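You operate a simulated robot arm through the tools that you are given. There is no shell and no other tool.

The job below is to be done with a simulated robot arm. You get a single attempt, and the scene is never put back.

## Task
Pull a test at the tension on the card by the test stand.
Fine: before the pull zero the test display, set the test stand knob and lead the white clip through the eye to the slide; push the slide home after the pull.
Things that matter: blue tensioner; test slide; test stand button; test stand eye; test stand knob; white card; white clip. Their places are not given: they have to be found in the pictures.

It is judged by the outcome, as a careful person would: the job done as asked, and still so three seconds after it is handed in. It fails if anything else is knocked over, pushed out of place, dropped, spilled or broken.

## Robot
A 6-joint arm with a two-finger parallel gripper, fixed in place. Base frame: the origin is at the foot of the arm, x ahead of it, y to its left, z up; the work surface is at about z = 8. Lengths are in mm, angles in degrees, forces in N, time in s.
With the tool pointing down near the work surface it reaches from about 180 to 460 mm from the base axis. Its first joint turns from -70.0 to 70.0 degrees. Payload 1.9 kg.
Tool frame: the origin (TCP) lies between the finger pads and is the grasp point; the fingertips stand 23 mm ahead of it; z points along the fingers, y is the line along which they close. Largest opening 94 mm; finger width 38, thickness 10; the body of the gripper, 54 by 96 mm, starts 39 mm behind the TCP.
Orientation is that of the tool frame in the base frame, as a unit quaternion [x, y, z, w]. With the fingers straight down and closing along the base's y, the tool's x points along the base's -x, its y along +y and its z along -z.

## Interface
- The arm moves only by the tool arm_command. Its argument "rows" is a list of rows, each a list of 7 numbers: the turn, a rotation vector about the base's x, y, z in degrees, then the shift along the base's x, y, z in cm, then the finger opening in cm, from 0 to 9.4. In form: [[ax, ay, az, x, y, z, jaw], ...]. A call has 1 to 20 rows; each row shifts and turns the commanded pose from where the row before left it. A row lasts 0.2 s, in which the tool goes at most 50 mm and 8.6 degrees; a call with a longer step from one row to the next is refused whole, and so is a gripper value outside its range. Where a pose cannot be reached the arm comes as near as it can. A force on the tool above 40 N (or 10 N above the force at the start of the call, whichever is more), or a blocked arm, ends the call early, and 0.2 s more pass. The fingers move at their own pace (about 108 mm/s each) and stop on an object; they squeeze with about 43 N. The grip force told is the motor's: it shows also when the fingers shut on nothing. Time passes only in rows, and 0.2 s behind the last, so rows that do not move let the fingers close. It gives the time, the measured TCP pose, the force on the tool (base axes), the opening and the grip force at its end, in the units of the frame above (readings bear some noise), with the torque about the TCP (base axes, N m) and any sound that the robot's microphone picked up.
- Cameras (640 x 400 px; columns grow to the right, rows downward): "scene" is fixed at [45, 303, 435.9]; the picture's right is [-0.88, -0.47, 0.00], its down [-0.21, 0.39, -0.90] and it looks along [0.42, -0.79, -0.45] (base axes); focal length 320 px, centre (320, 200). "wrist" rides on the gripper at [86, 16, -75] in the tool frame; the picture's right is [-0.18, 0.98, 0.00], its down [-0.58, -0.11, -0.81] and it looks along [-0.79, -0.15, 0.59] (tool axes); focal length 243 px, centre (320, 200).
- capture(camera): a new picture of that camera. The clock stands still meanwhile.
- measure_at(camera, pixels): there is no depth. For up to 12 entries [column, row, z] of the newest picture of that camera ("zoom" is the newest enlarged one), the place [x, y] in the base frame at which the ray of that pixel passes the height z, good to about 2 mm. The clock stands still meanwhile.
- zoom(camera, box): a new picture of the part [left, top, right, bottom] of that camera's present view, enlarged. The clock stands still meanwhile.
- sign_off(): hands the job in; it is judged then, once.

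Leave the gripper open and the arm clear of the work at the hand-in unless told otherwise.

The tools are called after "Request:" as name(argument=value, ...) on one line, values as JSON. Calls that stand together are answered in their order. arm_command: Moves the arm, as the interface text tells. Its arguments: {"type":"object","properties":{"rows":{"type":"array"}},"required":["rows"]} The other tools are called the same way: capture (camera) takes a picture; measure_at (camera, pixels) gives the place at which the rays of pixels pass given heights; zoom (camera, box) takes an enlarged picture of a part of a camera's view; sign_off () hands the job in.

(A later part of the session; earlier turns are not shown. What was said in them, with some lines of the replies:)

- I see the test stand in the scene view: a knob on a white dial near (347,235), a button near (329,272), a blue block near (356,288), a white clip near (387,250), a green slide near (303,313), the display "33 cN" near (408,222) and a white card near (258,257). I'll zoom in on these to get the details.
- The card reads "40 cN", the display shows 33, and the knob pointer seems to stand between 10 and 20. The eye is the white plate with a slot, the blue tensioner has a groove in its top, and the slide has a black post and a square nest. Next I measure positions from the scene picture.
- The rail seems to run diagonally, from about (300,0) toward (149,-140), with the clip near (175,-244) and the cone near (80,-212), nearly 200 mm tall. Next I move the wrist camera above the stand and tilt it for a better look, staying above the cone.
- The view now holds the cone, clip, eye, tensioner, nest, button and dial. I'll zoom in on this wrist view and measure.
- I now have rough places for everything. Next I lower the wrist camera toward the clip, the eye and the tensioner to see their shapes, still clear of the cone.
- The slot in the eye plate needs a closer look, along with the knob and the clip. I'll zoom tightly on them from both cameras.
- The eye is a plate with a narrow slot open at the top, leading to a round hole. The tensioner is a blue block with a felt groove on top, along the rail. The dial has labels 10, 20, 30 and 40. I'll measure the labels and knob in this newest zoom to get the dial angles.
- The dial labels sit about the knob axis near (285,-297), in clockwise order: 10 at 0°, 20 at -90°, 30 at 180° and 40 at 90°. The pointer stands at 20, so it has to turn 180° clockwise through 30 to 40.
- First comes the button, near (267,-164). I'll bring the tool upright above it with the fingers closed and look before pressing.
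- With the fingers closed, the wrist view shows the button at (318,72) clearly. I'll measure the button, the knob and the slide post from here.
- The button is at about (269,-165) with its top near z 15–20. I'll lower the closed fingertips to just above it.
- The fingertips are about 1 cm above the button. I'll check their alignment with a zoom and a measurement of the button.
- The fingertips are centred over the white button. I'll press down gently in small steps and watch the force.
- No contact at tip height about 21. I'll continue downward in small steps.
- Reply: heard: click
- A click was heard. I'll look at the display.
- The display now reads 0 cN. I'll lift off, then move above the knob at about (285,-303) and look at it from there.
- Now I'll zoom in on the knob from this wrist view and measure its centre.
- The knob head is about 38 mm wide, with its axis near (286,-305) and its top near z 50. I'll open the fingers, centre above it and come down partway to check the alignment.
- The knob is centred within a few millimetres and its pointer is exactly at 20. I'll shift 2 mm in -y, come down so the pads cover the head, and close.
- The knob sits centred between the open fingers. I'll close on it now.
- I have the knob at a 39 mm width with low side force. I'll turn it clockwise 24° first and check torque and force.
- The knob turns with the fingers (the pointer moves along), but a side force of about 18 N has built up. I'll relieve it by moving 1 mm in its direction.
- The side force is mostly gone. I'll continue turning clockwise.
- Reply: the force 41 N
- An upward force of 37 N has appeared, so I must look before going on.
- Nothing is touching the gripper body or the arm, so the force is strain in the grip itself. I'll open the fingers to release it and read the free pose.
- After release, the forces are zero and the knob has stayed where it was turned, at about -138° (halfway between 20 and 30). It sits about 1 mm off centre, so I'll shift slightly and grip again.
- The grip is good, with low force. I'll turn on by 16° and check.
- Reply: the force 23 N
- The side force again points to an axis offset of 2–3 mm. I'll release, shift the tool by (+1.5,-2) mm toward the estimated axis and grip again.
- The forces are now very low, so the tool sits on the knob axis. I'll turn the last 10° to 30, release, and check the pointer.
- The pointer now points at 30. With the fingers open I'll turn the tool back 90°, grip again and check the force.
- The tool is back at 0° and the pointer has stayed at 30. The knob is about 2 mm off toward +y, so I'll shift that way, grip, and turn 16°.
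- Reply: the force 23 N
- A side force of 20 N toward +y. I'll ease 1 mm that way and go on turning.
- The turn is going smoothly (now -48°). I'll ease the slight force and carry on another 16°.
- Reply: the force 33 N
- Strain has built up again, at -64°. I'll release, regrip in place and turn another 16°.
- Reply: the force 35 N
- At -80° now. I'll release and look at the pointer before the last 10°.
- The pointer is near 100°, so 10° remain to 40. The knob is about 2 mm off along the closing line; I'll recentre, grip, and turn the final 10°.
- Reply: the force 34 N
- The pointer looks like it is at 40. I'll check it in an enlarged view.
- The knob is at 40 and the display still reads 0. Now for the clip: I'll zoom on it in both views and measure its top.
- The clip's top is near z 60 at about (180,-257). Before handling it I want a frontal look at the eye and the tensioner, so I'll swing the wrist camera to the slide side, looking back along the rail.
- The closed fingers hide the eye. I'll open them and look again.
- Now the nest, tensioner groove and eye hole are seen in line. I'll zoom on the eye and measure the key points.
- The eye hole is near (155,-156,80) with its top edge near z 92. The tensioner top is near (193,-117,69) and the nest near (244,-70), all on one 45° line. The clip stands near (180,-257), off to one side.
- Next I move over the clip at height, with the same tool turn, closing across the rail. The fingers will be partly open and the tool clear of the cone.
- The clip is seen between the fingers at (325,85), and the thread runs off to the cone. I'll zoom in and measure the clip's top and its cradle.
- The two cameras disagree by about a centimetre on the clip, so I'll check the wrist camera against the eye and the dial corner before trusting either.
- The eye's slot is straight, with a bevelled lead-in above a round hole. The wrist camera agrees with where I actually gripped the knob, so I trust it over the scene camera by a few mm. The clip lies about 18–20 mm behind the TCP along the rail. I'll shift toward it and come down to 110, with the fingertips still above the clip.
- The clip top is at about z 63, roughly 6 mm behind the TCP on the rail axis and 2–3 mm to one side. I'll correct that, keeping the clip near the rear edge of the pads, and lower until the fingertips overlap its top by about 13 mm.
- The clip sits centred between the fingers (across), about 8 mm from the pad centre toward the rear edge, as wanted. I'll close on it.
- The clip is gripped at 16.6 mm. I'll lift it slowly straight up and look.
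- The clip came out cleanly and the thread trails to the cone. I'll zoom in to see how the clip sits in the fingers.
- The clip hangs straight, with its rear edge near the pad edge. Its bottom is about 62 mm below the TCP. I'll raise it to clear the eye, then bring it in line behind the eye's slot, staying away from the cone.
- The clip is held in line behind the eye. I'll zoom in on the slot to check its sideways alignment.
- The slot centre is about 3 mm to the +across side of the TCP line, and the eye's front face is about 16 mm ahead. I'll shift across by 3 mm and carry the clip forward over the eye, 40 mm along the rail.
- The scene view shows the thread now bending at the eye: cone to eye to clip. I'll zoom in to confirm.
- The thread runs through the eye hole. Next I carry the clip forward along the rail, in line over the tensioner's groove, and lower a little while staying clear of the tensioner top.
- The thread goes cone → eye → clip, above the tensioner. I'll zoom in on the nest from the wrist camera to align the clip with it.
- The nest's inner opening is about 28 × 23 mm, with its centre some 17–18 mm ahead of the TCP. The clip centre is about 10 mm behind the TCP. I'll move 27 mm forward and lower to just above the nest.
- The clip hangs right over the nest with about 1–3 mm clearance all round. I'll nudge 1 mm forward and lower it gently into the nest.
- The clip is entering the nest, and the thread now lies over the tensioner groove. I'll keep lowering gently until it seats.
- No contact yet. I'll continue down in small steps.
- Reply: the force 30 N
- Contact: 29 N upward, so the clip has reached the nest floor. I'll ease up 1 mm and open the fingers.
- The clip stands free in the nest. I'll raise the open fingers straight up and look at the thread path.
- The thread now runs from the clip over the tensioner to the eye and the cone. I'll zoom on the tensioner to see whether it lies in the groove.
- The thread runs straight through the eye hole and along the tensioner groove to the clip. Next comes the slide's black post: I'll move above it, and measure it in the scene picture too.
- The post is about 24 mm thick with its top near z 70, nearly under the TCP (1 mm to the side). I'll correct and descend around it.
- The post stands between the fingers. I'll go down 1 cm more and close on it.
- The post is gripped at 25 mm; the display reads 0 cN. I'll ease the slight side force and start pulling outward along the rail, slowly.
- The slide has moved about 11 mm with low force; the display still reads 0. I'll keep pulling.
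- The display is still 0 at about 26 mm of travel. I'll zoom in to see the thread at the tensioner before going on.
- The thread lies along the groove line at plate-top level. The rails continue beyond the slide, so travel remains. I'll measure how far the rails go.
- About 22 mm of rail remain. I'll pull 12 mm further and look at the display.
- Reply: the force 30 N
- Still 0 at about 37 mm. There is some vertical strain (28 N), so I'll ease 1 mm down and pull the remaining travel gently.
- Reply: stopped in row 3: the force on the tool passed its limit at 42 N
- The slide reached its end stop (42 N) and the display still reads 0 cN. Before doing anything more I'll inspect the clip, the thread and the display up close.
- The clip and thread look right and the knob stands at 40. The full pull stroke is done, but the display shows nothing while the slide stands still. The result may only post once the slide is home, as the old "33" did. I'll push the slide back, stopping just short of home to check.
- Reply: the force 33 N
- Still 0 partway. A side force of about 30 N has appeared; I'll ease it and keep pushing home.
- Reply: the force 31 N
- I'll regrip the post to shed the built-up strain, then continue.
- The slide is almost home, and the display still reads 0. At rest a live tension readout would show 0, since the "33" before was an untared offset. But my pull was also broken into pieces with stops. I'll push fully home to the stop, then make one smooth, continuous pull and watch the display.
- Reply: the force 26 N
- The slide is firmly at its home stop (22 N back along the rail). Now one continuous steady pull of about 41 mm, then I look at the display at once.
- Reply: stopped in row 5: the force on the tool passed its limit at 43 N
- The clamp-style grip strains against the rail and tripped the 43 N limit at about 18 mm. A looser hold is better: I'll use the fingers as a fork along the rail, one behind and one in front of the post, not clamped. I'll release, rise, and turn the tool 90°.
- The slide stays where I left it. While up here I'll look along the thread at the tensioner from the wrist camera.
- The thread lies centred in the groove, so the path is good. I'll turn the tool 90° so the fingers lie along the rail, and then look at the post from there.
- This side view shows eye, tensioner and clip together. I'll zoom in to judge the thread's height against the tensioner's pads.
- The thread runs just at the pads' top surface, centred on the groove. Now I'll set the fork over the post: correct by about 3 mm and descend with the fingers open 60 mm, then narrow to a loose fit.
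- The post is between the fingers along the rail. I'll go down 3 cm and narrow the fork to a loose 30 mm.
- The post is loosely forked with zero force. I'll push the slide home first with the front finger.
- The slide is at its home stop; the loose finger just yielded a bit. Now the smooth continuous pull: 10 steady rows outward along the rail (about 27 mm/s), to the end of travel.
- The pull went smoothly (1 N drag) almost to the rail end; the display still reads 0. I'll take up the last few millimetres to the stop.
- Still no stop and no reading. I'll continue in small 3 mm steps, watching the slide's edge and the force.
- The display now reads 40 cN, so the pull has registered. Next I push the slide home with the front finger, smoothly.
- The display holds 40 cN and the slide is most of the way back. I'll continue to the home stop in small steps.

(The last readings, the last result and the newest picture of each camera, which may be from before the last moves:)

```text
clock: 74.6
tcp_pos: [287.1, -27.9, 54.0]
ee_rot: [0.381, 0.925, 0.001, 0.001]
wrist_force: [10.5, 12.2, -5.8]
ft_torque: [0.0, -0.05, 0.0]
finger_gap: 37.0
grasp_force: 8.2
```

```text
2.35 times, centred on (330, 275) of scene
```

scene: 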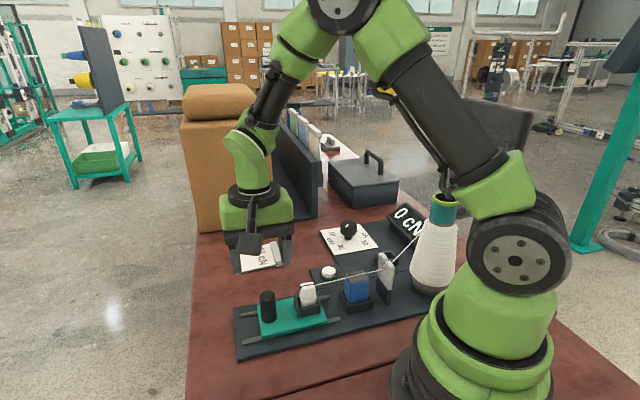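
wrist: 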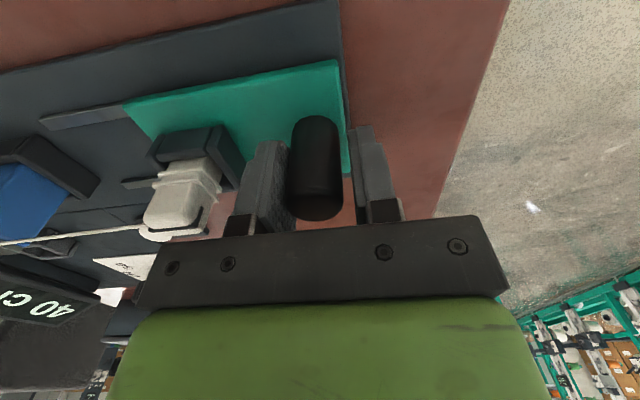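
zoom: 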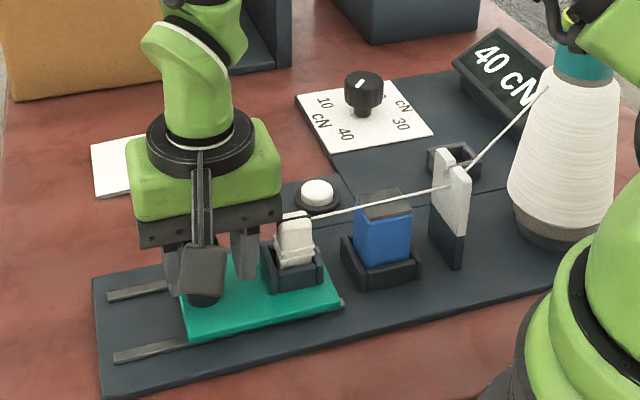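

The slide is firmly home (16 N at the stop) and the display still reads 40 cN. I'll open the fork, centre it on the post so nothing drags, and rise straight up.

Request:
arm_command(rows=[[0, 0, 0, 0.1, 0.1, 0, 5.0], [0, 0, 0, 0.25, 0.25, 0, 5.0], [0, 0, 0, 0, 0, 0, 5.0]])

Request:
capture(camera="wrist")

```text
clock: 75.4
tcp_pos: [288.5, -25.4, 55.7]
ee_rot: [0.382, 0.924, 0.001, -0.001]
wrist_force: [-0.5, 0.5, -0.9]
ft_torque: [0.0, 0.0, -0.01]
finger_gap: 49.9
grasp_force: 0.0
```

```text
taken
```

wrist: 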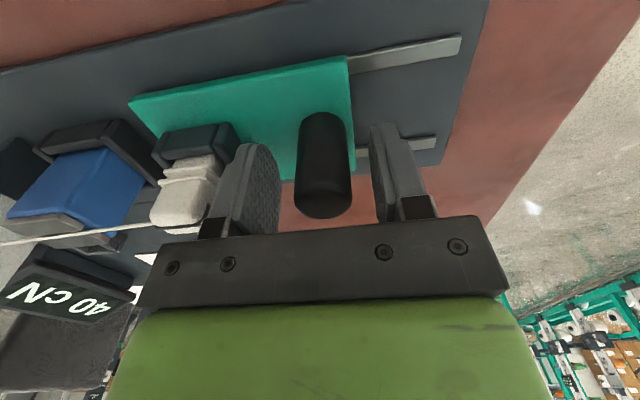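

The fingers are clear of the post on both sides, with zero force. I'll rise straight up and check the whole stand.

Request:
arm_command(rows=[[0, 0, 0, 0, 0, 2.0, 5.0], [0, 0, 0, 0, 0, 3.0, 5.0], [0, 0, 0, 0, 0, 3.5, 5.0], [0, 0, 0, 0, 0, 4.0, 9.0], [0, 0, 0, 0, 0, 4.0, 9.0], [0, 0, 0, 0, 0, 0, 9.0]])

Request:
capture(camera="scene")

Request:
zoom(camera="scene", box=[220, 190, 460, 360])

Request:
capture(camera="wrist")

```text
clock: 76.8
tcp_pos: [288.2, -28.4, 220.7]
ee_rot: [0.381, 0.924, 0.002, -0.001]
wrist_force: [0.0, 0.5, 1.1]
ft_torque: [0.0, 0.0, -0.03]
finger_gap: 90.1
grasp_force: 0.1
```

```text
taken
```

scene: 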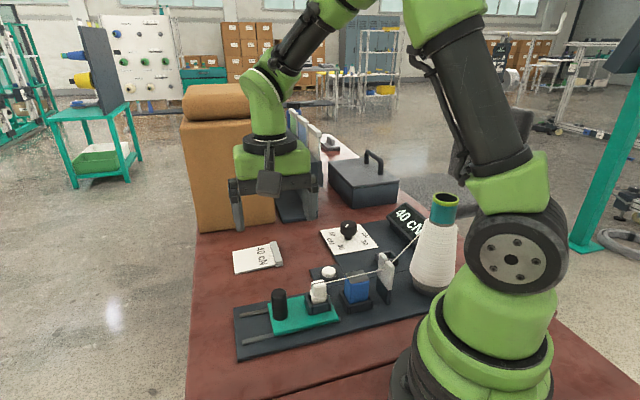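

```text
2.35 times, centred on (340, 275) of scene
```

zoom: 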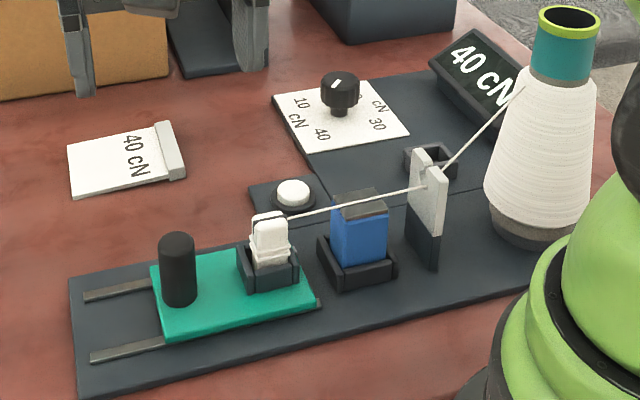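

```text
taken
```

wrist: 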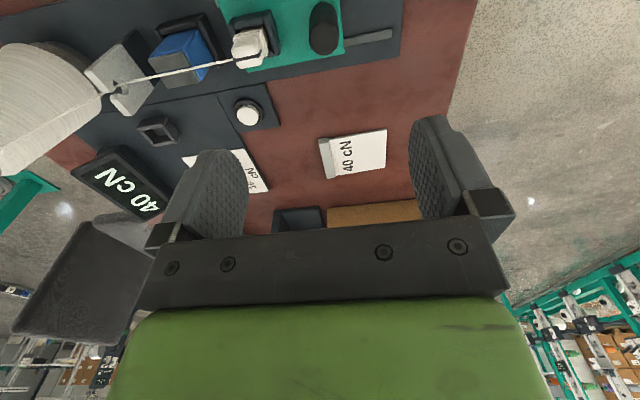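

Everything checks out:
- The display holds 40 cN and the knob points at 40.
- The thread runs from the cone through the eye and the tensioner groove to the clip in the slide.
- The slide is home, with its corner and post at the same pixels as at the start.
- The card, cone, tensioner and button are undisturbed.
- The gripper is open and well clear.

I'm handing in the job.

Request:
sign_off()

```text
The job is handed in.
```

The test pull is done: the display reads 40 cN, matching the card, and the slide is back at its home stop. I handed the job in; no verdict came back.

- **Before the pull:** I zeroed the display from 33 to 0 and turned the knob from 20 to 40. I then led the white clip through the eye into the slide, with the thread running along the tensioner's groove.
- **The pull:** It took three strokes.
  - The first two were cut short by the force limit because I had clamped the post too rigidly.
  - Each time I pushed the slide home and started again. The display stayed at 0, so neither gave a reading.
  - On the third I held the post loosely, and the display went to 40 at nearly full travel.
- **At hand-in:** The pictures showed the card, cone, tensioner and button undisturbed. The gripper was open and clear of the stand.
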